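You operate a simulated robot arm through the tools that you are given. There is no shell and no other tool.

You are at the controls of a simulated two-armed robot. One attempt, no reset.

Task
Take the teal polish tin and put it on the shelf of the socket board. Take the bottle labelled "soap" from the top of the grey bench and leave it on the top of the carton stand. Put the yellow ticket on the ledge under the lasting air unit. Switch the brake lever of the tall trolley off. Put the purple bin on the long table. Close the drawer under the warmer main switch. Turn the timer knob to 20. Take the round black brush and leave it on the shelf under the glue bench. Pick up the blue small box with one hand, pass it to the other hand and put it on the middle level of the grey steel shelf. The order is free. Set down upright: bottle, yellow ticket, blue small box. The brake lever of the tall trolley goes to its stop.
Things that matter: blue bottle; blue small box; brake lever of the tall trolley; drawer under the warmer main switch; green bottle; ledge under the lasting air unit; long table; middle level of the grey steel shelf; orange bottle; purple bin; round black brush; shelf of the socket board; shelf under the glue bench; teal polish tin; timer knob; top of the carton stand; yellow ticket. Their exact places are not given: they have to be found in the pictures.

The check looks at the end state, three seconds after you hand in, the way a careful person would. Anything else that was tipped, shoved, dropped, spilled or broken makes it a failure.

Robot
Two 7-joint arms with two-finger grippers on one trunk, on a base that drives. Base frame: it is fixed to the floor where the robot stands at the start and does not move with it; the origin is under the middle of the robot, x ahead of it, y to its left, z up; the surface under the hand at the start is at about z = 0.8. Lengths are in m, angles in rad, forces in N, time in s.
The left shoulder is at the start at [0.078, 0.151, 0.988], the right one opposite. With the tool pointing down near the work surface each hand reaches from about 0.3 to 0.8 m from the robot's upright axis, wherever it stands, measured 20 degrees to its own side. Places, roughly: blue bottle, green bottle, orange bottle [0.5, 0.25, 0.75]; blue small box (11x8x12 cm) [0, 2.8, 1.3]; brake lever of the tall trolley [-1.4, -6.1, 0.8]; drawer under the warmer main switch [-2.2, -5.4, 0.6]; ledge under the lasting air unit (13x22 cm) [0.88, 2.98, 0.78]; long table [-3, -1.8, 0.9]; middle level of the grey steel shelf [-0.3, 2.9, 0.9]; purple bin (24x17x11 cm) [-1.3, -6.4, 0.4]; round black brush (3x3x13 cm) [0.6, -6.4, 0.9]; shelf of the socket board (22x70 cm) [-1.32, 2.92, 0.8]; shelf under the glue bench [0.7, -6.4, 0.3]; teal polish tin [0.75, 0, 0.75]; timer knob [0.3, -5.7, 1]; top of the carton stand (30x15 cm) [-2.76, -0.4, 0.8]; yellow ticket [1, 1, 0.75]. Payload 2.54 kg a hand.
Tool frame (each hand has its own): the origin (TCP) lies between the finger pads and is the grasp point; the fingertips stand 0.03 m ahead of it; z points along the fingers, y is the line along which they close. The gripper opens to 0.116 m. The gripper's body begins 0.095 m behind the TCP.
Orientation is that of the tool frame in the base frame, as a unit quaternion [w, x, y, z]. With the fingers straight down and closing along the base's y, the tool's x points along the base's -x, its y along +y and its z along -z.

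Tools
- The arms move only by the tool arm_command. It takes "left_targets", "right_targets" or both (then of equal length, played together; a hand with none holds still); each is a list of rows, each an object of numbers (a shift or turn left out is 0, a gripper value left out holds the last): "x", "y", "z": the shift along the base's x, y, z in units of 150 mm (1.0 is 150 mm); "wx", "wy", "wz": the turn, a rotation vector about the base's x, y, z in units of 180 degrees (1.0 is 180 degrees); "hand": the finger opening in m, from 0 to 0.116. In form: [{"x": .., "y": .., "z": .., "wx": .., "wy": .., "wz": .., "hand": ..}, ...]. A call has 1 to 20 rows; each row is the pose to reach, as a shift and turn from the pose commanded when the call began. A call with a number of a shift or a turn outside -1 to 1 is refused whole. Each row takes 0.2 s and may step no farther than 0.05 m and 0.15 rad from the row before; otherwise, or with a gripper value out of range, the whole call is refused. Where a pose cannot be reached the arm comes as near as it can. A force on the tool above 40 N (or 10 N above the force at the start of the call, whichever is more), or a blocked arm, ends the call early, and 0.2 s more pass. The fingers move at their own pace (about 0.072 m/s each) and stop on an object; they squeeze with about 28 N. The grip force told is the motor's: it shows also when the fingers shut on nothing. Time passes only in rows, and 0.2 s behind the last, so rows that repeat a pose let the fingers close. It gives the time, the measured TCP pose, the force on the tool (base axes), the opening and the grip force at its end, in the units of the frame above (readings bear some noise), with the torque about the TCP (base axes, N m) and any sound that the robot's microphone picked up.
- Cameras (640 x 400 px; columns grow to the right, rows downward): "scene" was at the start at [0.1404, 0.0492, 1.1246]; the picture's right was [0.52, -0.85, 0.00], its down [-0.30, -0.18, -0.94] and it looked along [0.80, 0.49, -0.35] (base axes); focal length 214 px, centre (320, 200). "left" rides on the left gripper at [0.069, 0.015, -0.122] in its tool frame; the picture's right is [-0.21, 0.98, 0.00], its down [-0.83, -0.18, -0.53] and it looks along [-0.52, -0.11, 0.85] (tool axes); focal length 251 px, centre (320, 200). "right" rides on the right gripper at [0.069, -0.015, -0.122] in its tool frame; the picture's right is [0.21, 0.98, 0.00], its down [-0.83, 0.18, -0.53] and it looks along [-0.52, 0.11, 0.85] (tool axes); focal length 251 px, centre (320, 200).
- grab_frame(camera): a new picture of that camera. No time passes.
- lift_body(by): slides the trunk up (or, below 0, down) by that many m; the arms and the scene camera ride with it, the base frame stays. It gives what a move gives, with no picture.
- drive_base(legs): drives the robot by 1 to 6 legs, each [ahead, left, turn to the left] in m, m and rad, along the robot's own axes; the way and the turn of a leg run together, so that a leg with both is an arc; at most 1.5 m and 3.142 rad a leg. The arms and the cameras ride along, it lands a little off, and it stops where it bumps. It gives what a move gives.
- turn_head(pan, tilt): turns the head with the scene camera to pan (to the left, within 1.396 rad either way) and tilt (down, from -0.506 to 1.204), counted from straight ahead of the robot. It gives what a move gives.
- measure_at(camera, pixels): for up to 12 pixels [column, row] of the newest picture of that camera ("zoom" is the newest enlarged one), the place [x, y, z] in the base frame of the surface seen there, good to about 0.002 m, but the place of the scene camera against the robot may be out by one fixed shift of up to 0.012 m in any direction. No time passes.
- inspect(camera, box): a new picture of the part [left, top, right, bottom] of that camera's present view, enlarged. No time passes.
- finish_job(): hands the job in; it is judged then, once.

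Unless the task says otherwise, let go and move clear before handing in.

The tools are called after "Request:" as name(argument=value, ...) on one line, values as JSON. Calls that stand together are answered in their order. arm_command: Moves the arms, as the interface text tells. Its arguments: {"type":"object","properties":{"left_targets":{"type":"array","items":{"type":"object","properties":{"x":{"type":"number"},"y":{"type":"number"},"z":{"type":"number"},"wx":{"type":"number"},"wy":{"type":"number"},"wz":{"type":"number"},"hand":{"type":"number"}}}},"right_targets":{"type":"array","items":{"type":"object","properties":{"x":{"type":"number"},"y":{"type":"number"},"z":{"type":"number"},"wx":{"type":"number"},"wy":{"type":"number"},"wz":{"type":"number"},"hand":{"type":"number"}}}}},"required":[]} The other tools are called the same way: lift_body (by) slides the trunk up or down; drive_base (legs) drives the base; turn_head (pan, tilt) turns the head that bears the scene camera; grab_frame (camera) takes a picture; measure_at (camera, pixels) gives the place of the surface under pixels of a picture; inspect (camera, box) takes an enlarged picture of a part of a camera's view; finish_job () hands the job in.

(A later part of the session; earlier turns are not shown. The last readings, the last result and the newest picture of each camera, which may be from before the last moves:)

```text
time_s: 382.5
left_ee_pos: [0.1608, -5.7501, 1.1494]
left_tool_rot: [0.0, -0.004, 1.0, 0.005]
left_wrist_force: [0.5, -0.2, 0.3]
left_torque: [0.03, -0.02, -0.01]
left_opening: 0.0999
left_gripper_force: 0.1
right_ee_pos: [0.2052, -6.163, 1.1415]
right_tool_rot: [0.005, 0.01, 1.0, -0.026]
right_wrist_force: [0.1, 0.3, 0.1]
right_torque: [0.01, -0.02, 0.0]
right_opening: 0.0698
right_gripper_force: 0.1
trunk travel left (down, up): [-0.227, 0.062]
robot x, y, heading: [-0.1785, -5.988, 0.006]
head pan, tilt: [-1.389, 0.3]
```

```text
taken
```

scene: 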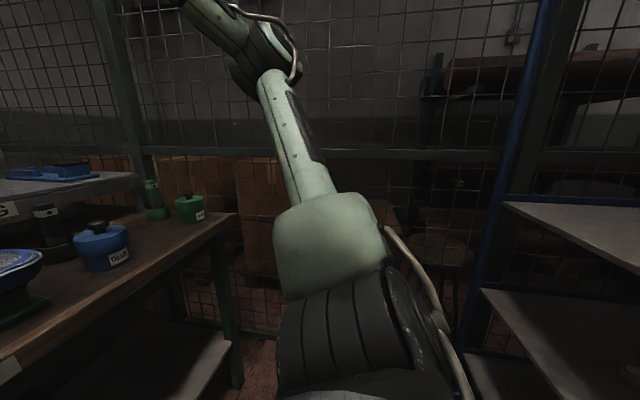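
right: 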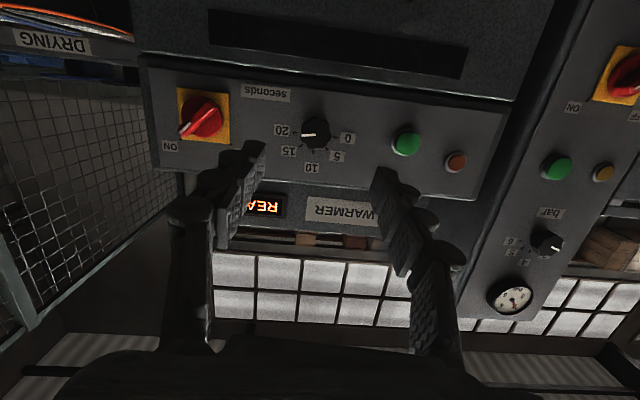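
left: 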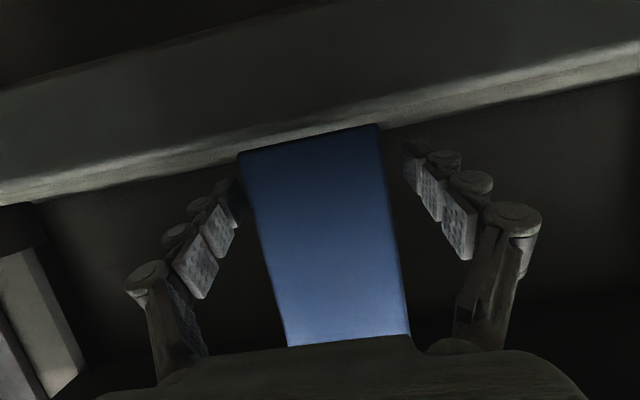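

The trolley's corner (x≈-0.513,y≈-6.2) is close behind-right, so I'll go a bit more toward the bench (x≈-0.09) first, then right.

Request:
drive_base(legs=[[0.09, 0.01, 0]])

Request:
drive_base(legs=[[0, -0.3, 0]])

Request:
turn_head(pan=-0.1, tilt=0.6)

Request:
grab_frame(camera="scene")

Request:
grab_frame(camera="right")

```text
time_s: 383.7
left_ee_pos: [0.2518, -5.74, 1.1505]
left_tool_rot: [0.001, -0.006, 1.0, 0.004]
left_wrist_force: [-0.1, 0.3, -0.4]
left_torque: [-0.02, 0.05, 0.0]
left_opening: 0.0999
left_gripper_force: 0.1
right_ee_pos: [0.2983, -6.152, 1.1398]
right_tool_rot: [0.004, 0.009, 1.0, -0.026]
right_wrist_force: [0.3, -0.1, -0.1]
right_torque: [-0.02, 0.01, 0.0]
right_opening: 0.07
right_gripper_force: 0.0
trunk travel left (down, up): [-0.227, 0.062]
robot x, y, heading: [-0.0886, -5.9836, 0.005]
head pan, tilt: [-1.389, 0.3]
```

```text
time_s: 387.1
left_ee_pos: [0.2509, -6.0363, 1.15]
left_tool_rot: [0.0, -0.007, 1.0, 0.005]
left_wrist_force: [-0.7, -0.5, 0.4]
left_torque: [0.0, 0.04, 0.01]
left_opening: 0.0998
left_gripper_force: 0.0
right_ee_pos: [0.3, -6.4489, 1.1413]
right_tool_rot: [0.004, 0.008, 1.0, -0.026]
right_wrist_force: [-0.4, 0.1, 0.1]
right_torque: [0.01, -0.02, -0.02]
right_opening: 0.0701
right_gripper_force: 0.0
trunk travel left (down, up): [-0.227, 0.062]
robot x, y, heading: [-0.0894, -6.2802, 0.007]
head pan, tilt: [-1.389, 0.3]
```

```text
time_s: 388.6
left_ee_pos: [0.2522, -6.0366, 1.1509]
left_tool_rot: [0.0, -0.007, 1.0, 0.004]
left_wrist_force: [0.1, 0.3, -0.5]
left_torque: [-0.04, 0.02, -0.01]
left_opening: 0.0999
left_gripper_force: 0.0
right_ee_pos: [0.2993, -6.4501, 1.1411]
right_tool_rot: [0.005, 0.008, 1.0, -0.026]
right_wrist_force: [0.8, 0.2, -0.3]
right_torque: [0.02, 0.03, 0.05]
right_opening: 0.0698
right_gripper_force: 0.0
trunk travel left (down, up): [-0.227, 0.062]
robot x, y, heading: [-0.088, -6.2762, 0.003]
head pan, tilt: [-0.099, 0.6]
```

```text
taken
```

scene: 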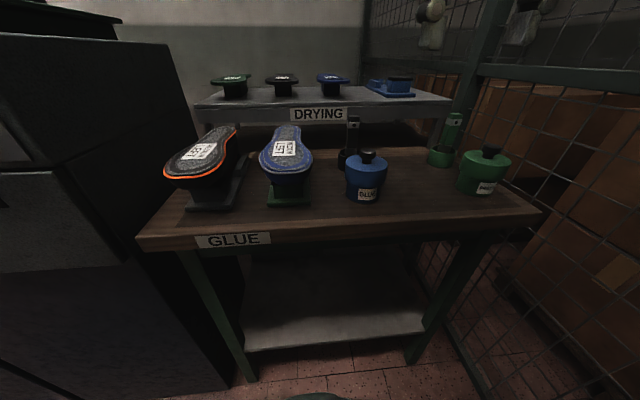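

```text
taken
```

right: 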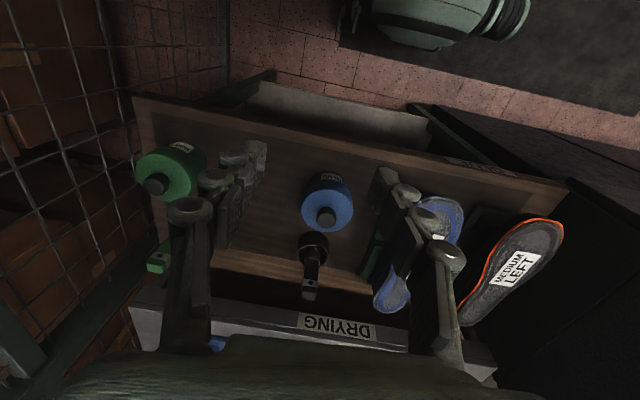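

The black brush is at (311,265) in the right camera: round base with an upright handle, just in front of the DRYING shelf. Measuring.

Request:
inspect(camera="right", box=[250, 160, 390, 340])

Request:
measure_at(camera="right", pixels=[[313, 243], [302, 245], [324, 247], [311, 262], [310, 285], [309, 297], [326, 216], [327, 200], [330, 325], [250, 262], [360, 215], [280, 200]])

Request:
inspect(camera="scene", box=[290, 80, 430, 220])

```text
2.22 times, centred on (320, 250) of right
```

zoom: 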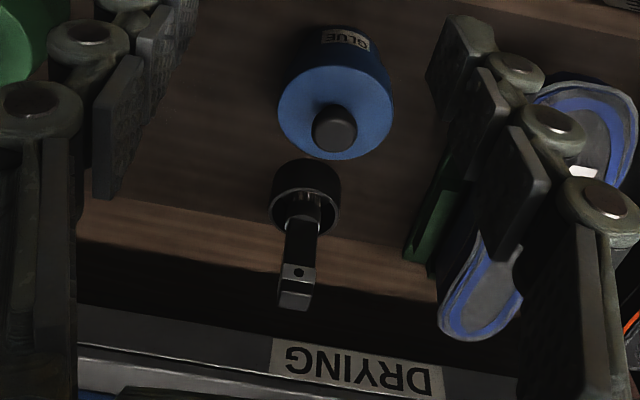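

```text
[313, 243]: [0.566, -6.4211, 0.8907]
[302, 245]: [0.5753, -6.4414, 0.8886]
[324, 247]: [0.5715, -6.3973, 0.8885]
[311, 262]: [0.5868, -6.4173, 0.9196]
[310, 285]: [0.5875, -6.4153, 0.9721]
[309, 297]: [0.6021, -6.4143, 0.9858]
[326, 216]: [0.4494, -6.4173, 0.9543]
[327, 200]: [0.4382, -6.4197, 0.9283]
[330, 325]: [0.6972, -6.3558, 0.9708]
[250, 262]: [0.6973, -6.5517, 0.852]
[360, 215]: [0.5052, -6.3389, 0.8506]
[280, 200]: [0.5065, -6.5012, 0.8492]
```

```text
2.86 times, centred on (360, 150) of scene
```

zoom: 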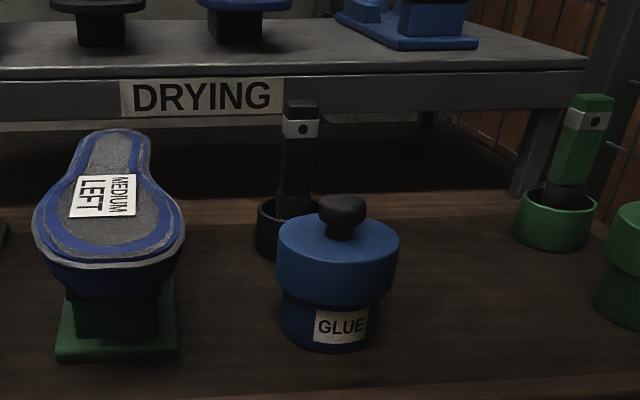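

The brush stands in a small black cup; its handle rises to z≈0.986 at about (0.597,-6.415), leaning slightly back. I'll move the right hand over it at z≈1.06.

Request:
arm_command(right_targets=[{"x": 0.25, "y": 0.05, "z": -0.13}, {"x": 0.5, "y": 0.1, "z": -0.27}, {"x": 0.75, "y": 0.17, "z": -0.4}, {"x": 1.0, "y": 0.23, "z": -0.54}])

Request:
arm_command(right_targets=[{"x": 0.25}, {"x": 0.5}, {"x": 0.75}, {"x": 0.95}, {"x": 0.95}])

Request:
grab_frame(camera="right")

```text
time_s: 389.6
left_ee_pos: [0.2519, -6.0368, 1.1496]
left_tool_rot: [0.0, -0.006, 1.0, 0.004]
left_wrist_force: [-0.2, 0.3, 0.5]
left_torque: [0.03, 0.02, 0.0]
left_opening: 0.1003
left_gripper_force: 0.1
right_ee_pos: [0.4522, -6.4153, 1.0587]
right_tool_rot: [0.004, 0.008, 1.0, -0.026]
right_wrist_force: [-0.7, 0.6, -0.3]
right_torque: [-0.01, 0.01, -0.02]
right_opening: 0.0696
right_gripper_force: 0.2
trunk travel left (down, up): [-0.227, 0.062]
robot x, y, heading: [-0.0878, -6.2834, 0.009]
head pan, tilt: [-0.099, 0.6]
```

```text
time_s: 390.8
left_ee_pos: [0.2531, -6.0361, 1.1494]
left_tool_rot: [0.0, -0.007, 1.0, 0.004]
left_wrist_force: [0.5, 0.4, 0.6]
left_torque: [-0.04, 0.01, 0.01]
left_opening: 0.0999
left_gripper_force: 0.1
right_ee_pos: [0.592, -6.4175, 1.0625]
right_tool_rot: [0.005, 0.009, 1.0, -0.026]
right_wrist_force: [-0.1, -0.3, 0.0]
right_torque: [-0.04, -0.01, -0.02]
right_opening: 0.0699
right_gripper_force: 0.2
trunk travel left (down, up): [-0.227, 0.062]
robot x, y, heading: [-0.0858, -6.277, 0.004]
head pan, tilt: [-0.099, 0.6]
```

```text
taken
```

right: 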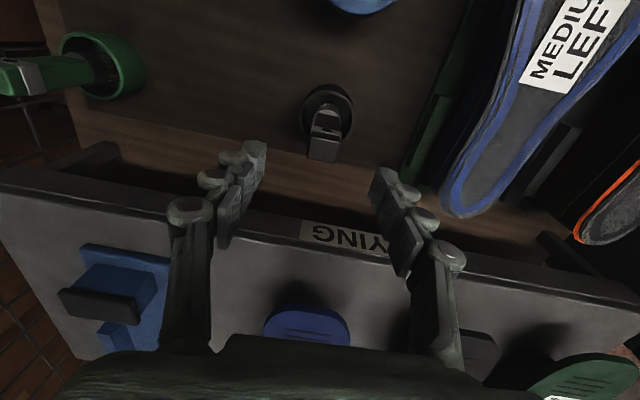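

Request:
inspect(camera="right", box=[270, 70, 390, 190])

Request:
measure_at(camera="zoom", pixels=[[270, 250], [270, 280], [215, 270], [325, 290], [280, 210], [215, 225], [340, 230], [300, 150], [160, 150], [420, 150], [265, 305]])

Request:
measure_at(camera="right", pixels=[[256, 155], [385, 185], [330, 230], [245, 200], [395, 220]])

```text
3.33 times, centred on (330, 130) of right
```

zoom: 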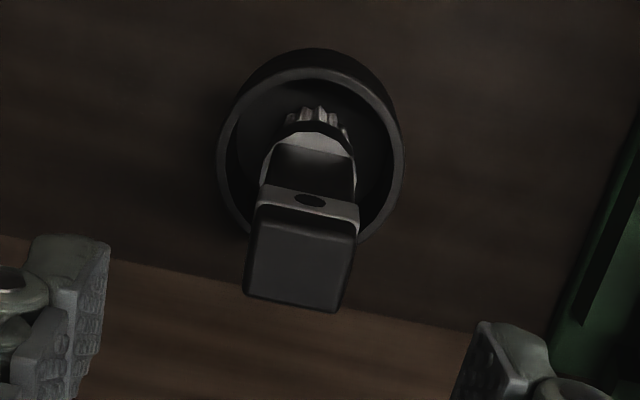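

```text
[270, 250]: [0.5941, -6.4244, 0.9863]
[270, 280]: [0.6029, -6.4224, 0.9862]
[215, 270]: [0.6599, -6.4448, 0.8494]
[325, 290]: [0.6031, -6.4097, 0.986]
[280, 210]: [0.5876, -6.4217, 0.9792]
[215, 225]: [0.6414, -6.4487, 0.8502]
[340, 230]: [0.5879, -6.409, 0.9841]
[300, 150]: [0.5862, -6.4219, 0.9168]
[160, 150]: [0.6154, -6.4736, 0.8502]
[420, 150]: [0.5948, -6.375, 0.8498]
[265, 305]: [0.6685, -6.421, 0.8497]
```

```text
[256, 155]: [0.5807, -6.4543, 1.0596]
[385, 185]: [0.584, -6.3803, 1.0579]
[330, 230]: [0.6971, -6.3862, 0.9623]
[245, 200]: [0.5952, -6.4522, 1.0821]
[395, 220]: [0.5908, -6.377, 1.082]
```

Handle centre is at (0.598,-6.417), top z=0.986; the fingers are centred on it. Descending 10.5 cm and closing.

Request:
arm_command(right_targets=[{"x": 0.04, "z": -0.2}, {"x": 0.04, "z": -0.45}, {"x": 0.04, "z": -0.7}, {"x": 0.04, "z": -0.7, "hand": 0.0}, {"x": 0.04, "z": -0.7, "hand": 0.0}, {"x": 0.04, "z": -0.7, "hand": 0.0}, {"x": 0.04, "z": -0.7, "hand": 0.0}])

Request:
grab_frame(camera="right")

```text
time_s: 392.4
left_ee_pos: [0.251, -6.0363, 1.1506]
left_tool_rot: [0.0, -0.007, 1.0, 0.003]
left_wrist_force: [-0.4, -0.2, 0.8]
left_torque: [0.05, -0.02, 0.03]
left_opening: 0.0998
left_gripper_force: 0.0
right_ee_pos: [0.5972, -6.4148, 0.9559]
right_tool_rot: [0.005, 0.008, 1.0, -0.026]
right_wrist_force: [-0.2, 0.4, 1.4]
right_torque: [0.07, -0.03, 0.01]
right_opening: 0.027
right_gripper_force: 28.1
trunk travel left (down, up): [-0.227, 0.062]
robot x, y, heading: [-0.0852, -6.2787, 0.007]
head pan, tilt: [-0.099, 0.6]
```

```text
taken
```

right: 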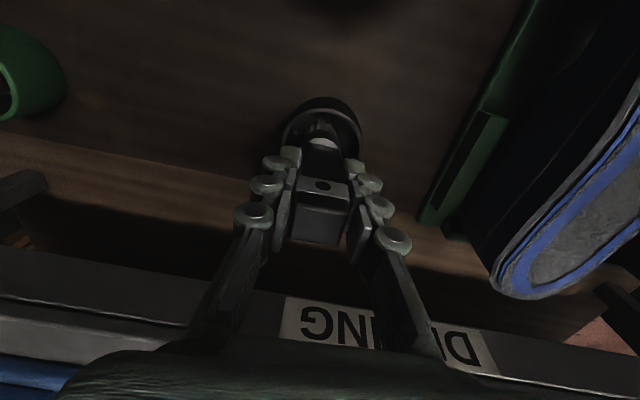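

The handle is gripped (0.027 m). Pulling the brush straight up out of its cup, slowly.

Request:
arm_command(right_targets=[{"z": 0.12}, {"z": 0.25}, {"z": 0.4}, {"z": 0.55}, {"z": 0.68}])

Request:
grab_frame(camera="right")

Request:
inspect(camera="scene", box=[280, 60, 460, 210])

```text
time_s: 393.6
left_ee_pos: [0.2521, -6.0369, 1.1502]
left_tool_rot: [-0.001, -0.007, 1.0, 0.003]
left_wrist_force: [0.1, 1.1, 0.8]
left_torque: [-0.05, 0.03, -0.01]
left_opening: 0.1001
left_gripper_force: 0.0
right_ee_pos: [0.5971, -6.4122, 1.058]
right_tool_rot: [0.004, 0.008, 1.0, -0.027]
right_wrist_force: [0.3, -0.1, 0.1]
right_torque: [0.0, -0.01, 0.03]
right_opening: 0.0269
right_gripper_force: 28.0
trunk travel left (down, up): [-0.227, 0.062]
robot x, y, heading: [-0.0855, -6.2788, 0.007]
head pan, tilt: [-0.099, 0.6]
```

```text
taken
```

right: 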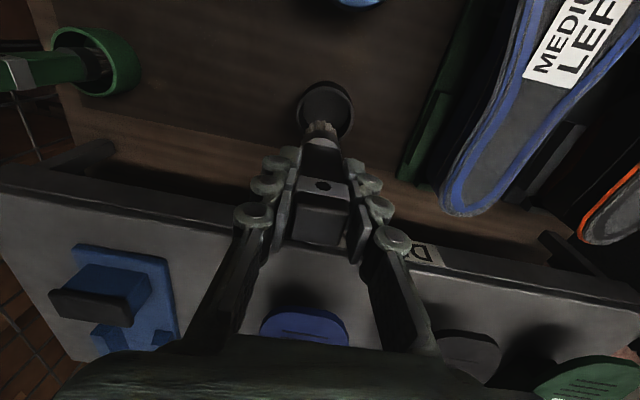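

```text
2.67 times, centred on (370, 135) of scene
```

zoom: 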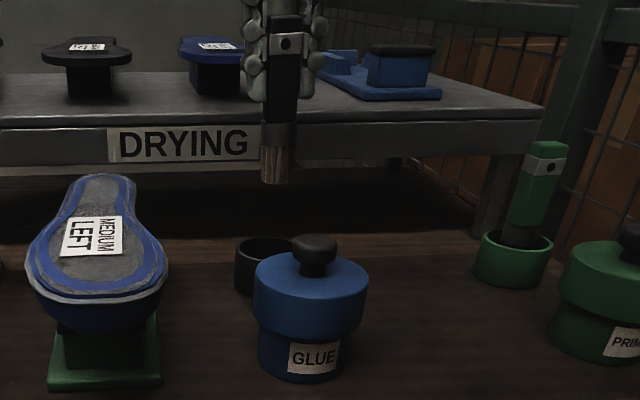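

The brush is out and the cup stayed put. Raising it while moving back so that it clears the glue jar's knob.

Request:
arm_command(right_targets=[{"x": -0.15, "z": 0.2}, {"x": -0.3, "z": 0.4}, {"x": -0.5, "z": 0.5}, {"x": -0.75, "z": 0.55}, {"x": -1.0, "z": 0.55}])

Request:
arm_command(right_targets=[{"x": -0.25}, {"x": -0.5}, {"x": -0.75}, {"x": -1.0}])

Request:
turn_head(pan=-0.1, tilt=0.9)

Request:
grab_frame(camera="scene")

```text
time_s: 394.8
left_ee_pos: [0.2511, -6.036, 1.151]
left_tool_rot: [0.0, -0.007, 1.0, 0.004]
left_wrist_force: [-0.3, 0.3, 0.2]
left_torque: [0.04, -0.03, 0.02]
left_opening: 0.1001
left_gripper_force: 0.1
right_ee_pos: [0.4447, -6.4133, 1.1391]
right_tool_rot: [0.006, 0.008, 1.0, -0.027]
right_wrist_force: [-0.1, 0.3, -0.5]
right_torque: [0.01, -0.01, 0.02]
right_opening: 0.027
right_gripper_force: 27.5
trunk travel left (down, up): [-0.227, 0.062]
robot x, y, heading: [-0.088, -6.2776, 0.016]
head pan, tilt: [-0.099, 0.6]
```

```text
time_s: 395.8
left_ee_pos: [0.2516, -6.036, 1.1502]
left_tool_rot: [0.0, -0.007, 1.0, 0.005]
left_wrist_force: [0.3, 0.4, 0.4]
left_torque: [0.01, 0.01, 0.01]
left_opening: 0.1004
left_gripper_force: 0.0
right_ee_pos: [0.2967, -6.4142, 1.1369]
right_tool_rot: [0.004, 0.008, 1.0, -0.026]
right_wrist_force: [-1.0, -0.4, -1.0]
right_torque: [-0.01, -0.01, -0.05]
right_opening: 0.0271
right_gripper_force: 27.7
trunk travel left (down, up): [-0.227, 0.062]
robot x, y, heading: [-0.0837, -6.277, 0.009]
head pan, tilt: [-0.099, 0.6]
```

```text
time_s: 396.6
left_ee_pos: [0.2522, -6.0367, 1.1509]
left_tool_rot: [0.0, -0.007, 1.0, 0.004]
left_wrist_force: [-0.6, -0.6, 0.0]
left_torque: [-0.03, -0.01, -0.01]
left_opening: 0.1
left_gripper_force: 0.1
right_ee_pos: [0.2975, -6.4151, 1.1388]
right_tool_rot: [0.005, 0.009, 1.0, -0.027]
right_wrist_force: [-0.4, 0.1, -1.2]
right_torque: [-0.03, 0.01, -0.02]
right_opening: 0.0269
right_gripper_force: 28.7
trunk travel left (down, up): [-0.227, 0.062]
robot x, y, heading: [-0.0827, -6.2774, 0.006]
head pan, tilt: [-0.099, 0.901]
```

```text
taken
```

scene: 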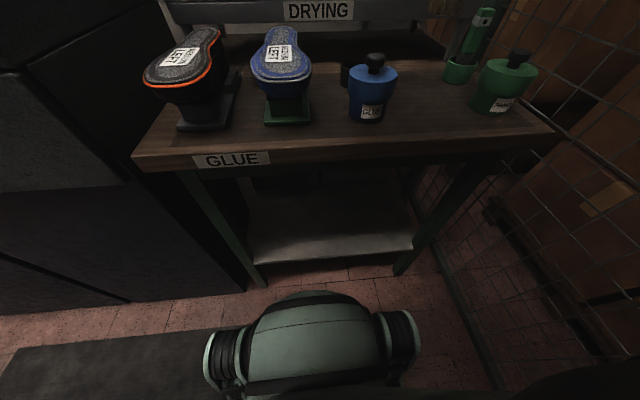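

Measuring the lower shelf (front edge near (330,255)), bench frame and the robot's nose.

Request:
measure_at(camera="scene", pixels=[[250, 262], [410, 248], [330, 250], [330, 225], [330, 200], [300, 297], [245, 350], [405, 335], [390, 325], [200, 170], [500, 150], [330, 165]])

Request:
inspect(camera="scene", box=[180, 140, 500, 300])

```text
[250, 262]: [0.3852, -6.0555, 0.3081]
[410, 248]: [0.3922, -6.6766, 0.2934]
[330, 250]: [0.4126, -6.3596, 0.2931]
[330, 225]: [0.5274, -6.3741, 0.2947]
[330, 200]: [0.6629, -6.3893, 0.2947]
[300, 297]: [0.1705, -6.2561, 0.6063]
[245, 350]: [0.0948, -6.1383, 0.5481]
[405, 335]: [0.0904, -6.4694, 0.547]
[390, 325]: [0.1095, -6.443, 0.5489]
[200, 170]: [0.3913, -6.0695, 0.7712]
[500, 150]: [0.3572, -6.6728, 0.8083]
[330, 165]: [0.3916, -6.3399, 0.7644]
```

```text
2.00 times, centred on (340, 220) of scene
```

zoom: 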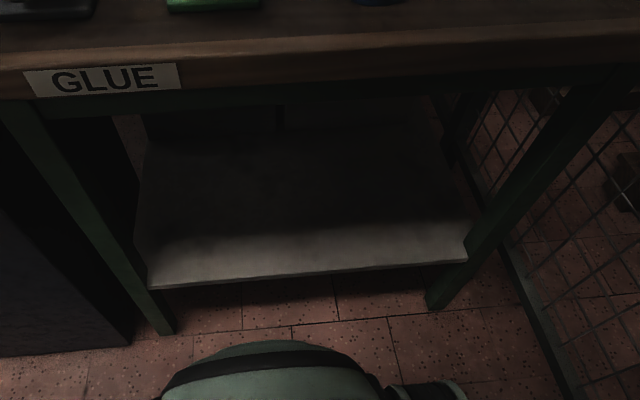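

The shelf (z≈0.30, x≥0.385, y -6.06…-6.66) is low; the best way is to set the arm low in the free aisle and drive it in. First retract the right hand a little, then leave the gap.

Request:
arm_command(right_targets=[{"x": -0.25}, {"x": -0.5}, {"x": -0.5}])

```text
time_s: 397.4
left_ee_pos: [0.2518, -6.0377, 1.1507]
left_tool_rot: [0.0, -0.007, 1.0, 0.005]
left_wrist_force: [0.6, -0.1, -0.2]
left_torque: [0.02, 0.01, 0.03]
left_opening: 0.1001
left_gripper_force: 0.0
right_ee_pos: [0.2248, -6.414, 1.1381]
right_tool_rot: [0.004, 0.008, 1.0, -0.026]
right_wrist_force: [-0.3, -0.6, -0.2]
right_torque: [0.01, 0.04, -0.05]
right_opening: 0.0265
right_gripper_force: 28.1
trunk travel left (down, up): [-0.227, 0.062]
robot x, y, heading: [-0.0872, -6.2752, 0.008]
head pan, tilt: [-0.099, 0.901]
```

Leaving the gap: left 0.35 m, then diagonally back-left away from the trolley and panel.

Request:
drive_base(legs=[[0, 0.35, 0], [-0.12, 0.12, 0], [-0.35, 0, 0]])

Request:
turn_head(pan=-0.4, tilt=0.6)

Request:
grab_frame(camera="scene")

```text
time_s: 404.5
left_ee_pos: [-0.217, -5.5788, 1.1505]
left_tool_rot: [0.0, 0.002, 1.0, 0.005]
left_wrist_force: [-0.5, -0.3, 0.6]
left_torque: [-0.03, -0.04, -0.01]
left_opening: 0.1001
left_gripper_force: 0.0
right_ee_pos: [-0.2537, -5.9544, 1.1371]
right_tool_rot: [0.005, 0.019, 0.999, -0.026]
right_wrist_force: [0.5, -0.2, -0.8]
right_torque: [0.0, -0.02, -0.03]
right_opening: 0.027
right_gripper_force: 27.9
trunk travel left (down, up): [-0.227, 0.062]
robot x, y, heading: [-0.562, -5.812, -0.014]
head pan, tilt: [-0.099, 0.901]
```

```text
time_s: 405.3
left_ee_pos: [-0.2173, -5.5776, 1.1506]
left_tool_rot: [-0.001, 0.002, 1.0, 0.004]
left_wrist_force: [-0.4, -0.3, 0.1]
left_torque: [0.0, 0.02, -0.01]
left_opening: 0.1001
left_gripper_force: 0.0
right_ee_pos: [-0.2531, -5.9538, 1.1375]
right_tool_rot: [0.004, 0.018, 0.999, -0.026]
right_wrist_force: [0.6, 0.7, -0.6]
right_torque: [0.0, 0.0, 0.0]
right_opening: 0.0269
right_gripper_force: 28.6
trunk travel left (down, up): [-0.227, 0.062]
robot x, y, heading: [-0.5629, -5.8121, -0.011]
head pan, tilt: [-0.4, 0.6]
```

```text
taken
```

scene: 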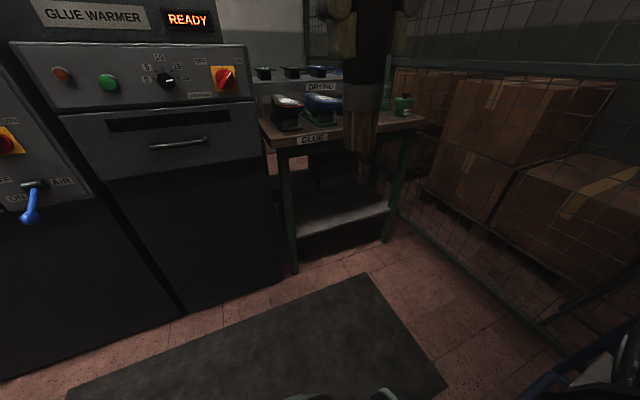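

Now set the arm: pitch the right hand to 25° below horizontal while moving it ahead-right and down.

Request:
arm_command(right_targets=[{"x": 0.1, "y": -0.1, "z": -0.12, "wy": -0.0451}, {"x": 0.2, "y": -0.2, "z": -0.24, "wy": -0.0903}, {"x": 0.3, "y": -0.3, "z": -0.36, "wy": -0.1354}, {"x": 0.4, "y": -0.4, "z": -0.48, "wy": -0.1806}, {"x": 0.5, "y": -0.5, "z": -0.6, "wy": -0.2257}, {"x": 0.6, "y": -0.6, "z": -0.72, "wy": -0.2708}, {"x": 0.7, "y": -0.7, "z": -0.84, "wy": -0.316}, {"x": 0.8, "y": -0.8, "z": -0.95, "wy": -0.361}])

Request:
grab_frame(camera="scene")

```text
time_s: 407.1
left_ee_pos: [-0.2173, -5.578, 1.1498]
left_tool_rot: [0.0, 0.003, 1.0, 0.005]
left_wrist_force: [-0.6, 0.0, -0.4]
left_torque: [0.02, 0.02, 0.03]
left_opening: 0.1001
left_gripper_force: 0.1
right_ee_pos: [-0.0725, -6.0848, 1.0409]
right_tool_rot: [0.54, 0.029, 0.841, -0.013]
right_wrist_force: [-0.2, 0.3, -0.3]
right_torque: [0.01, 0.06, 0.04]
right_opening: 0.0269
right_gripper_force: 28.1
right hand out of reach, approached as far as the arm can: row 6, 7, 8
trunk travel left (down, up): [-0.227, 0.062]
robot x, y, heading: [-0.5621, -5.8092, -0.01]
head pan, tilt: [-0.4, 0.6]
```

```text
taken
```

scene: 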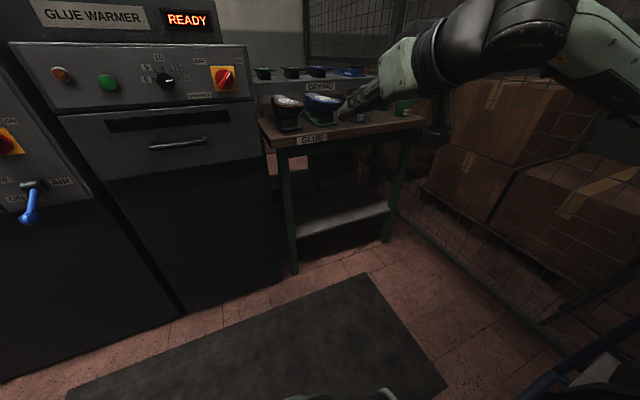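

Orientation reached. Continue forward-right and down.

Request:
arm_command(right_targets=[{"x": 0.12, "y": -0.12, "z": -0.2}, {"x": 0.24, "y": -0.24, "z": -0.4}, {"x": 0.36, "y": -0.36, "z": -0.6}, {"x": 0.48, "y": -0.48, "z": -0.8}, {"x": 0.6, "y": -0.6, "z": -1.0}])

Request:
lift_body(by=-0.2)

Request:
grab_frame(camera="scene")

```text
time_s: 408.5
left_ee_pos: [-0.2064, -5.575, 1.1479]
left_tool_rot: [-0.006, -0.004, 1.0, 0.007]
left_wrist_force: [0.5, 0.8, -0.3]
left_torque: [-0.03, 0.01, 0.02]
left_opening: 0.1
left_gripper_force: 0.0
right_ee_pos: [0.0325, -6.1598, 0.8817]
right_tool_rot: [0.537, 0.021, 0.844, 0.005]
right_wrist_force: [-0.8, 0.8, -0.4]
right_torque: [0.03, -0.02, 0.01]
right_opening: 0.0268
right_gripper_force: 28.0
trunk travel left (down, up): [-0.227, 0.062]
robot x, y, heading: [-0.5602, -5.8123, 0.002]
head pan, tilt: [-0.4, 0.6]
stopped in row 5 (right hand): the arm was blocked; the commanded pose is now the measured one
```

```text
time_s: 410.7
left_ee_pos: [-0.2153, -5.5722, 0.9471]
left_tool_rot: [-0.003, -0.001, 1.0, 0.003]
left_wrist_force: [0.6, -0.2, -0.1]
left_torque: [0.0, 0.01, 0.0]
left_opening: 0.0998
left_gripper_force: 0.1
right_ee_pos: [0.0233, -6.1646, 0.6879]
right_tool_rot: [0.539, 0.023, 0.842, -0.004]
right_wrist_force: [-0.3, -0.1, 0.0]
right_torque: [0.01, 0.03, 0.0]
right_opening: 0.0268
right_gripper_force: 27.9
trunk travel left (down, up): [-0.027, 0.262]
robot x, y, heading: [-0.5598, -5.8106, -0.006]
head pan, tilt: [-0.4, 0.6]
```

```text
taken
```

scene: 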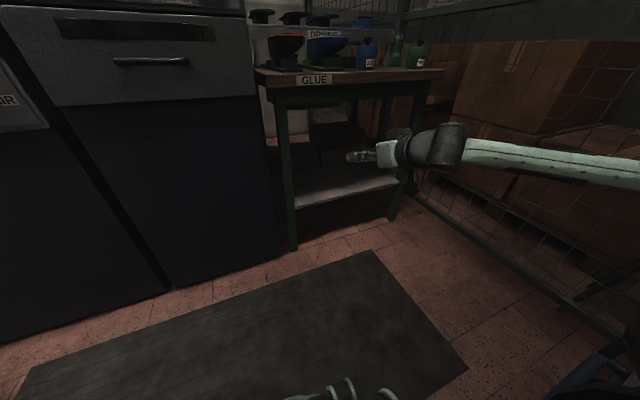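

The arm reported being blocked near the end (perhaps the elbow). Looking right to check the elbow against the trolley.

Request:
turn_head(pan=-1.2, tilt=0.5)

Request:
grab_frame(camera="scene")

```text
time_s: 411.8
left_ee_pos: [-0.2149, -5.5723, 0.9482]
left_tool_rot: [-0.002, -0.001, 1.0, 0.002]
left_wrist_force: [-0.2, 0.9, -0.1]
left_torque: [-0.04, -0.01, 0.01]
left_opening: 0.0997
left_gripper_force: 0.1
right_ee_pos: [0.0227, -6.1648, 0.6879]
right_tool_rot: [0.54, 0.023, 0.841, -0.004]
right_wrist_force: [0.9, -0.1, -0.8]
right_torque: [-0.01, 0.02, 0.0]
right_opening: 0.0271
right_gripper_force: 28.1
trunk travel left (down, up): [-0.027, 0.262]
robot x, y, heading: [-0.5613, -5.8124, -0.008]
head pan, tilt: [-1.201, 0.499]
```

```text
taken
```

scene: 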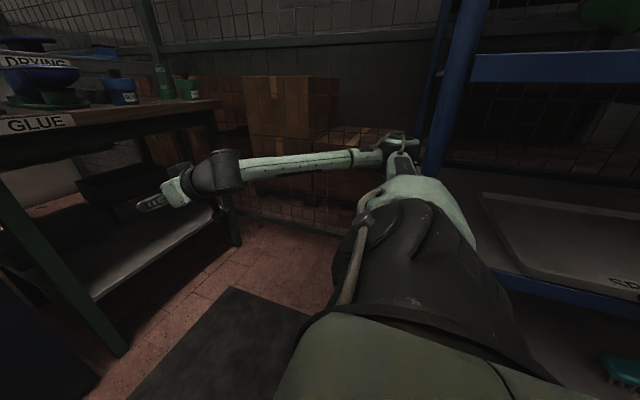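

The elbow is at the trolley's blue post (430,130). Measuring, then I'll move the base away from it.

Request:
measure_at(camera="scene", pixels=[[405, 150], [415, 160], [432, 130], [440, 80], [400, 175], [385, 150], [465, 30], [480, 200]])

Request:
inspect(camera="scene", box=[330, 80, 530, 240])

```text
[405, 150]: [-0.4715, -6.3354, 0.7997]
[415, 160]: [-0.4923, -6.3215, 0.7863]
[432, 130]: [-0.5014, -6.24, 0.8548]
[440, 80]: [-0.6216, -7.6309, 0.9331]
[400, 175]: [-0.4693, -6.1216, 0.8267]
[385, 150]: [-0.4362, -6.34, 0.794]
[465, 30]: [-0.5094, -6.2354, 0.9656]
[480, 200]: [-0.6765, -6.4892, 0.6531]
```

```text
2.50 times, centred on (430, 160) of scene
```

zoom: 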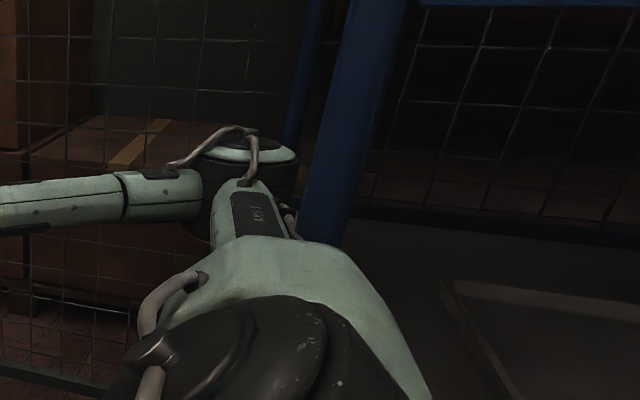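

The upper arm is just beside the post; driving ahead (+x) separates them. Moving 0.12 m ahead.

Request:
drive_base(legs=[[0.12, 0.02, 0.008]])

Request:
arm_command(right_targets=[{"z": -0.25}, {"z": -0.5}, {"z": -0.75}, {"z": -1.0}])

Request:
grab_frame(camera="scene")

```text
time_s: 413.1
left_ee_pos: [-0.0997, -5.5529, 0.9503]
left_tool_rot: [0.0, -0.004, 1.0, 0.004]
left_wrist_force: [-0.2, -0.1, 0.1]
left_torque: [0.0, -0.01, 0.03]
left_opening: 0.0998
left_gripper_force: 0.0
right_ee_pos: [0.1437, -6.1422, 0.6905]
right_tool_rot: [0.541, 0.021, 0.841, 0.0]
right_wrist_force: [-0.8, -0.1, -0.9]
right_torque: [0.01, 0.05, -0.01]
right_opening: 0.0266
right_gripper_force: 28.1
trunk travel left (down, up): [-0.027, 0.262]
robot x, y, heading: [-0.4373, -5.7932, -0.001]
head pan, tilt: [-1.201, 0.499]
```

```text
time_s: 414.1
left_ee_pos: [-0.0989, -5.5535, 0.9502]
left_tool_rot: [0.0, -0.004, 1.0, 0.003]
left_wrist_force: [0.3, 0.5, 0.1]
left_torque: [-0.02, -0.02, -0.01]
left_opening: 0.0998
left_gripper_force: 0.0
right_ee_pos: [0.1408, -6.1424, 0.5433]
right_tool_rot: [0.542, 0.021, 0.84, -0.002]
right_wrist_force: [-1.0, -0.3, 0.4]
right_torque: [-0.02, 0.03, -0.04]
right_opening: 0.0269
right_gripper_force: 27.5
trunk travel left (down, up): [-0.027, 0.262]
robot x, y, heading: [-0.4429, -5.7933, 0.001]
head pan, tilt: [-1.201, 0.499]
```

```text
taken
```

scene: 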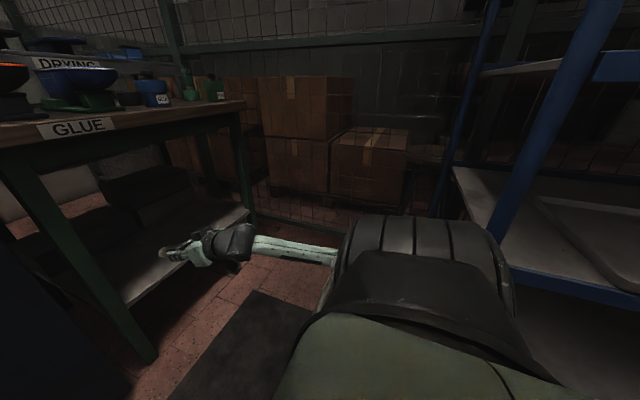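

Clear of the post now. Shift the hand right (toward the middle of the shelf) and lower a bit more before driving in.

Request:
arm_command(right_targets=[{"y": -0.2, "z": -0.15}, {"y": -0.4, "z": -0.3}, {"y": -0.6, "z": -0.45}, {"y": -0.8, "z": -0.6}])

Request:
grab_frame(camera="scene")

Request:
grab_frame(camera="right")

```text
time_s: 415.1
left_ee_pos: [-0.1005, -5.5527, 0.9502]
left_tool_rot: [0.0, -0.005, 1.0, 0.004]
left_wrist_force: [-0.8, -0.3, 0.2]
left_torque: [-0.03, -0.01, -0.01]
left_opening: 0.1001
left_gripper_force: 0.0
right_ee_pos: [0.1411, -6.264, 0.4497]
right_tool_rot: [0.543, 0.021, 0.84, 0.0]
right_wrist_force: [-0.7, -0.4, 0.0]
right_torque: [0.0, -0.01, 0.01]
right_opening: 0.0268
right_gripper_force: 28.1
trunk travel left (down, up): [-0.027, 0.262]
robot x, y, heading: [-0.4411, -5.7961, 0.002]
head pan, tilt: [-1.201, 0.499]
```

```text
taken
```

scene: 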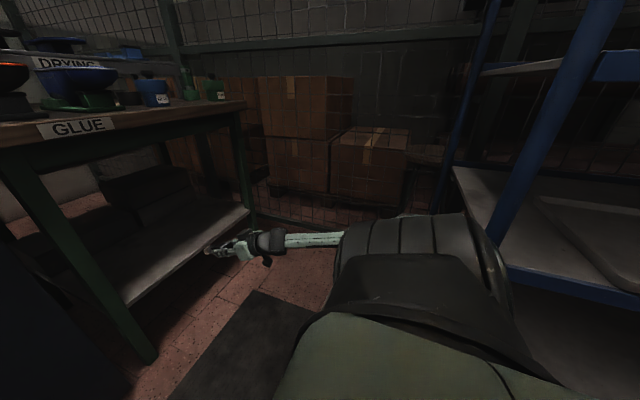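

```text
taken
```

right: 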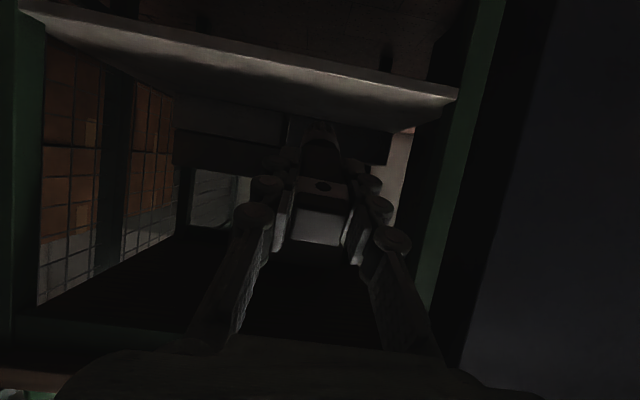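

Under the bench I see the shelf board and some dark boxes at its back. Measuring those.

Request:
measure_at(camera="right", pixels=[[250, 60], [400, 95], [250, 85], [230, 120], [220, 140], [370, 140], [450, 110], [30, 100], [200, 310], [60, 60], [350, 110], [400, 160]])

```text
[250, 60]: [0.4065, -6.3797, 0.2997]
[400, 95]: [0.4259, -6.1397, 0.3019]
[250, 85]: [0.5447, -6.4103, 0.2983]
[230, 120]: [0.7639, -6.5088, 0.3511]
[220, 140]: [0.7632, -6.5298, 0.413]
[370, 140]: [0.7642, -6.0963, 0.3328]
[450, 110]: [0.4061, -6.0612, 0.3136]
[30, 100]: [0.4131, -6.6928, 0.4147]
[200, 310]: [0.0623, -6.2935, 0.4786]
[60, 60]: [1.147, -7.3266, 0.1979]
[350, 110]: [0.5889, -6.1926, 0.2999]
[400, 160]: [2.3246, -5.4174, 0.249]
```

Shelf top z=0.300, free x 0.385–0.76, legs at y≈-6.065 and -6.69. The left hand (x 0.26 after driving) would come near the machine front, so I'll tuck it back first.

Request:
arm_command(left_targets=[{"x": -0.15, "y": 0.1, "z": 0.1}, {"x": -0.3, "y": 0.2, "z": 0.2}, {"x": -0.45, "y": 0.3, "z": 0.3}, {"x": -0.6, "y": 0.4, "z": 0.4}])

```text
time_s: 416.1
left_ee_pos: [-0.1865, -5.498, 0.9949]
left_tool_rot: [0.001, -0.004, 1.0, 0.003]
left_wrist_force: [0.7, -0.6, 0.0]
left_torque: [0.01, 0.01, 0.01]
left_opening: 0.1001
left_gripper_force: 0.1
left hand out of reach, approached as far as the arm can: row 4
right_ee_pos: [0.1404, -6.2629, 0.4506]
right_tool_rot: [0.541, 0.022, 0.841, -0.002]
right_wrist_force: [-0.5, 0.3, -0.9]
right_torque: [0.03, -0.02, 0.01]
right_opening: 0.0267
right_gripper_force: 28.1
trunk travel left (down, up): [-0.027, 0.262]
robot x, y, heading: [-0.4425, -5.7929, 0.004]
head pan, tilt: [-1.201, 0.499]
```

Left hand tucked. Driving 0.33 m ahead so the brush goes under the bench top above the shelf.

Request:
drive_base(legs=[[0.33, 0, 0]])

Request:
grab_frame(camera="right")

Request:
turn_head(pan=-0.8, tilt=0.7)

Request:
grab_frame(camera="scene")

```text
time_s: 418.3
left_ee_pos: [0.1524, -5.4974, 0.9942]
left_tool_rot: [0.0, -0.004, 1.0, 0.003]
left_wrist_force: [0.3, -0.5, -0.7]
left_torque: [-0.01, -0.01, -0.01]
left_opening: 0.1
left_gripper_force: 0.0
right_ee_pos: [0.4784, -6.2633, 0.4512]
right_tool_rot: [0.541, 0.021, 0.841, -0.001]
right_wrist_force: [1.0, -0.5, 0.1]
right_torque: [0.01, 0.04, -0.04]
right_opening: 0.0269
right_gripper_force: 28.0
trunk travel left (down, up): [-0.027, 0.262]
robot x, y, heading: [-0.1024, -5.7931, -0.0]
head pan, tilt: [-1.201, 0.499]
```

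```text
taken
```

right: 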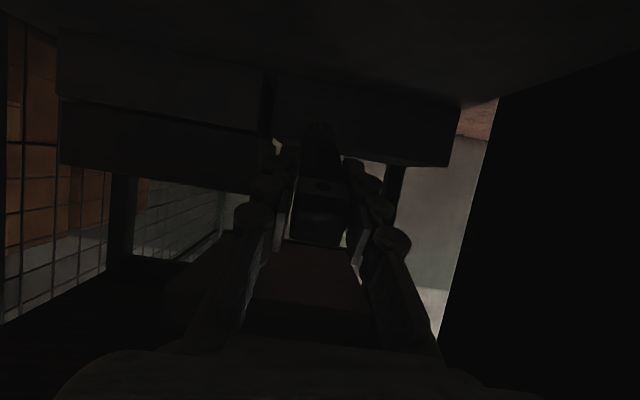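

```text
time_s: 419.1
left_ee_pos: [0.153, -5.4975, 0.9944]
left_tool_rot: [0.001, -0.004, 1.0, 0.004]
left_wrist_force: [1.0, -0.6, 0.2]
left_torque: [-0.01, 0.01, 0.0]
left_opening: 0.1001
left_gripper_force: 0.1
right_ee_pos: [0.4796, -6.2646, 0.4493]
right_tool_rot: [0.541, 0.021, 0.841, -0.001]
right_wrist_force: [-0.2, 0.1, -0.7]
right_torque: [0.0, 0.0, -0.05]
right_opening: 0.0268
right_gripper_force: 27.3
trunk travel left (down, up): [-0.027, 0.262]
robot x, y, heading: [-0.1007, -5.7936, 0.002]
head pan, tilt: [-0.799, 0.7]
```

```text
taken
```

scene: 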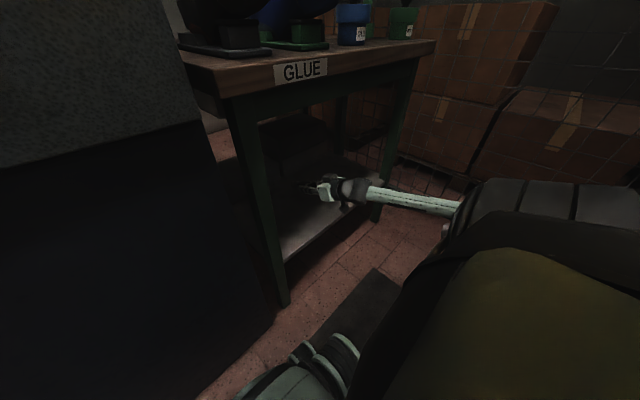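

The brush is over the shelf. Lowering until the tip touches, then a bit more so that it pivots flat.

Request:
arm_command(right_targets=[{"x": 0.05, "z": -0.2}, {"x": 0.1, "z": -0.4}, {"x": 0.1, "z": -0.57}, {"x": 0.1, "z": -0.57}])

```text
time_s: 420.1
left_ee_pos: [0.1523, -5.4984, 0.9936]
left_tool_rot: [0.001, -0.003, 1.0, 0.003]
left_wrist_force: [-0.1, 0.1, 0.4]
left_torque: [0.02, 0.03, -0.01]
left_opening: 0.1001
left_gripper_force: 0.1
right_ee_pos: [0.495, -6.2625, 0.3639]
right_tool_rot: [0.541, 0.02, 0.841, 0.0]
right_wrist_force: [-0.1, 0.5, -0.9]
right_torque: [0.01, 0.02, 0.02]
right_opening: 0.027
right_gripper_force: 27.7
trunk travel left (down, up): [-0.027, 0.262]
robot x, y, heading: [-0.1057, -5.7896, 0.001]
head pan, tilt: [-0.799, 0.7]
```

Request:
arm_command(right_targets=[{"z": -0.04}, {"z": -0.08}, {"z": -0.12}, {"z": -0.16}, {"z": -0.16}])

Request:
grab_frame(camera="right")

```text
time_s: 421.4
left_ee_pos: [0.1519, -5.4971, 0.9943]
left_tool_rot: [0.002, -0.004, 1.0, 0.003]
left_wrist_force: [0.5, -0.5, -0.5]
left_torque: [0.0, -0.01, -0.04]
left_opening: 0.1002
left_gripper_force: 0.0
right_ee_pos: [0.4953, -6.2628, 0.3419]
right_tool_rot: [0.544, 0.02, 0.839, -0.001]
right_wrist_force: [-1.8, 0.2, 11.8]
right_torque: [-0.19, -0.99, -0.01]
right_opening: 0.0271
right_gripper_force: 28.5
trunk travel left (down, up): [-0.027, 0.262]
robot x, y, heading: [-0.0991, -5.7928, 0.0]
head pan, tilt: [-0.799, 0.7]
```

```text
taken
```

right: 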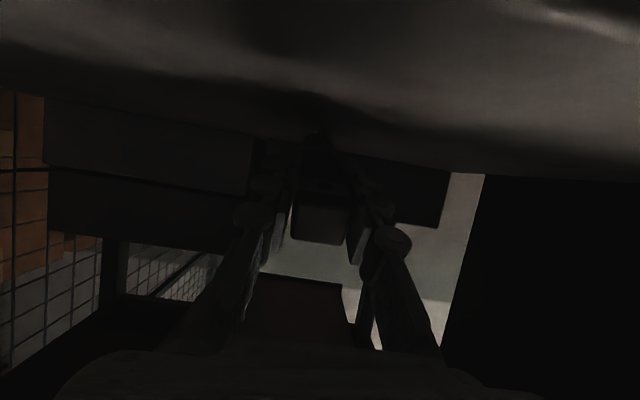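

The tip presses with ~12 N, brush pivoting. Another 4 mm, then open the fingers.

Request:
arm_command(right_targets=[{"z": -0.03}, {"z": -0.03}, {"z": -0.03, "hand": 0.06}, {"z": -0.03, "hand": 0.06}, {"z": -0.03, "hand": 0.06}])

Request:
grab_frame(camera="right")

```text
time_s: 422.6
left_ee_pos: [0.1529, -5.4986, 0.9946]
left_tool_rot: [0.0, -0.003, 1.0, 0.003]
left_wrist_force: [0.0, -0.5, 0.6]
left_torque: [-0.01, -0.02, -0.01]
left_opening: 0.1002
left_gripper_force: 0.1
right_ee_pos: [0.4931, -6.2623, 0.335]
right_tool_rot: [0.541, 0.022, 0.841, -0.001]
right_wrist_force: [0.9, 0.0, 0.3]
right_torque: [0.0, -0.03, 0.01]
right_opening: 0.06
right_gripper_force: 0.2
trunk travel left (down, up): [-0.027, 0.262]
robot x, y, heading: [-0.1018, -5.7909, 0.004]
head pan, tilt: [-0.799, 0.7]
```

```text
taken
```

right: 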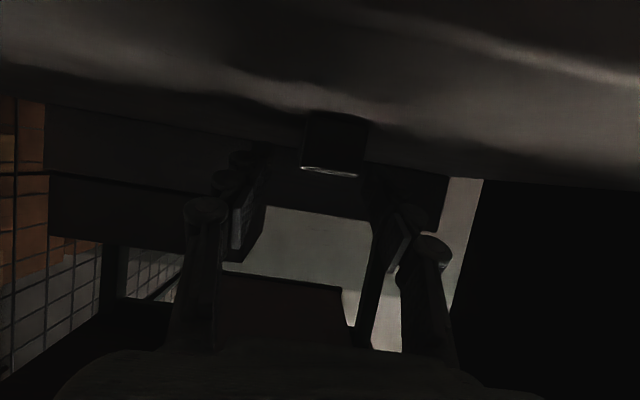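

The brush lies on the shelf between the open fingers. Raising the hand 6 cm, checking, then backing out.

Request:
arm_command(right_targets=[{"z": 0.15}, {"z": 0.3}, {"z": 0.5}, {"z": 0.7}])

Request:
grab_frame(camera="right")

```text
time_s: 423.6
left_ee_pos: [0.1528, -5.4969, 0.9938]
left_tool_rot: [0.001, -0.003, 1.0, 0.003]
left_wrist_force: [-0.2, -0.9, 0.4]
left_torque: [0.0, 0.01, 0.02]
left_opening: 0.1
left_gripper_force: 0.0
right_ee_pos: [0.4959, -6.2631, 0.4399]
right_tool_rot: [0.541, 0.021, 0.841, -0.001]
right_wrist_force: [0.0, 0.6, -0.4]
right_torque: [0.0, -0.01, 0.02]
right_opening: 0.0602
right_gripper_force: 0.1
trunk travel left (down, up): [-0.027, 0.262]
robot x, y, heading: [-0.1039, -5.7907, -0.0]
head pan, tilt: [-0.799, 0.7]
```

```text
taken
```

right: 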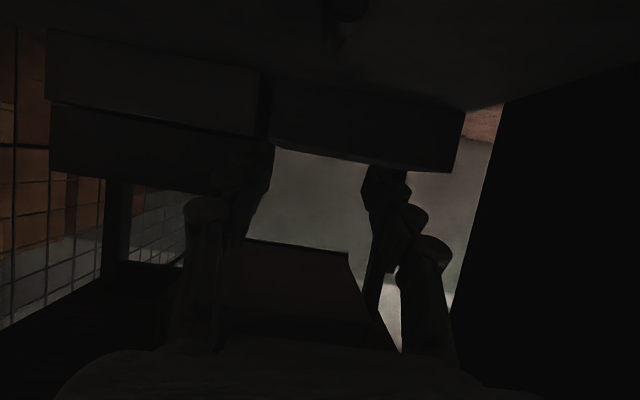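

Brush stays on the shelf. Backing 0.3 m out (staying clear of the trolley post), then checking.

Request:
drive_base(legs=[[-0.3, 0.03, 0]])

Request:
turn_head(pan=-0.7, tilt=0.6)

Request:
grab_frame(camera="right")

Request:
grab_frame(camera="scene")

```text
time_s: 425.6
left_ee_pos: [-0.1493, -5.4695, 0.9943]
left_tool_rot: [0.001, 0.001, 1.0, 0.003]
left_wrist_force: [-0.3, -0.2, -0.1]
left_torque: [0.0, 0.02, 0.0]
left_opening: 0.0998
left_gripper_force: 0.2
right_ee_pos: [0.1862, -6.2369, 0.441]
right_tool_rot: [0.541, 0.025, 0.841, -0.003]
right_wrist_force: [-0.4, -0.6, -0.7]
right_torque: [-0.02, 0.01, -0.01]
right_opening: 0.0598
right_gripper_force: 0.0
trunk travel left (down, up): [-0.027, 0.262]
robot x, y, heading: [-0.4086, -5.7606, -0.01]
head pan, tilt: [-0.799, 0.7]
```

```text
time_s: 426.3
left_ee_pos: [-0.1498, -5.4701, 0.9945]
left_tool_rot: [0.001, 0.001, 1.0, 0.004]
left_wrist_force: [0.8, 0.0, 0.2]
left_torque: [-0.03, 0.01, -0.01]
left_opening: 0.1
left_gripper_force: 0.1
right_ee_pos: [0.1863, -6.2365, 0.4403]
right_tool_rot: [0.541, 0.024, 0.841, -0.003]
right_wrist_force: [-0.1, -0.4, 0.4]
right_torque: [0.0, 0.0, 0.01]
right_opening: 0.0599
right_gripper_force: 0.0
trunk travel left (down, up): [-0.027, 0.262]
robot x, y, heading: [-0.4061, -5.7634, -0.009]
head pan, tilt: [-0.7, 0.6]
```

```text
taken
```

right: 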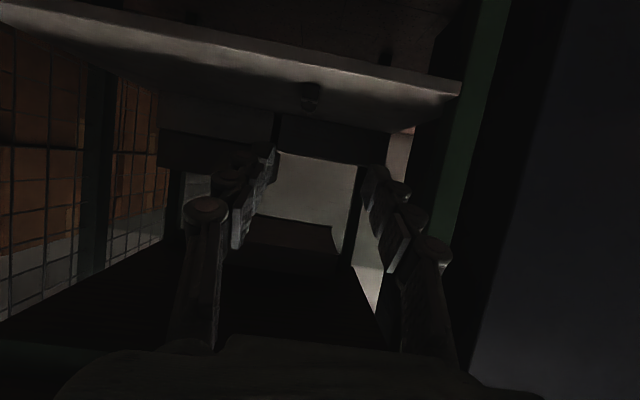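

```text
taken
```

scene: 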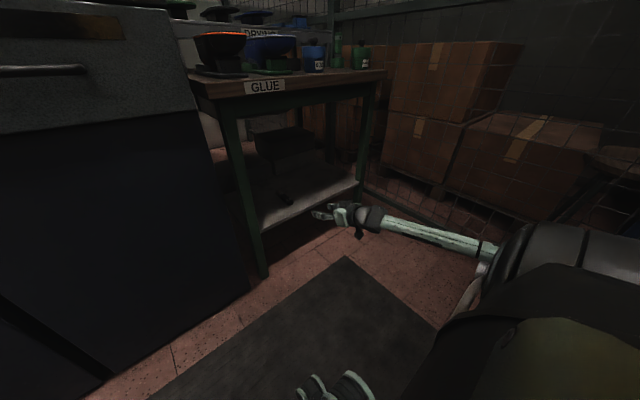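

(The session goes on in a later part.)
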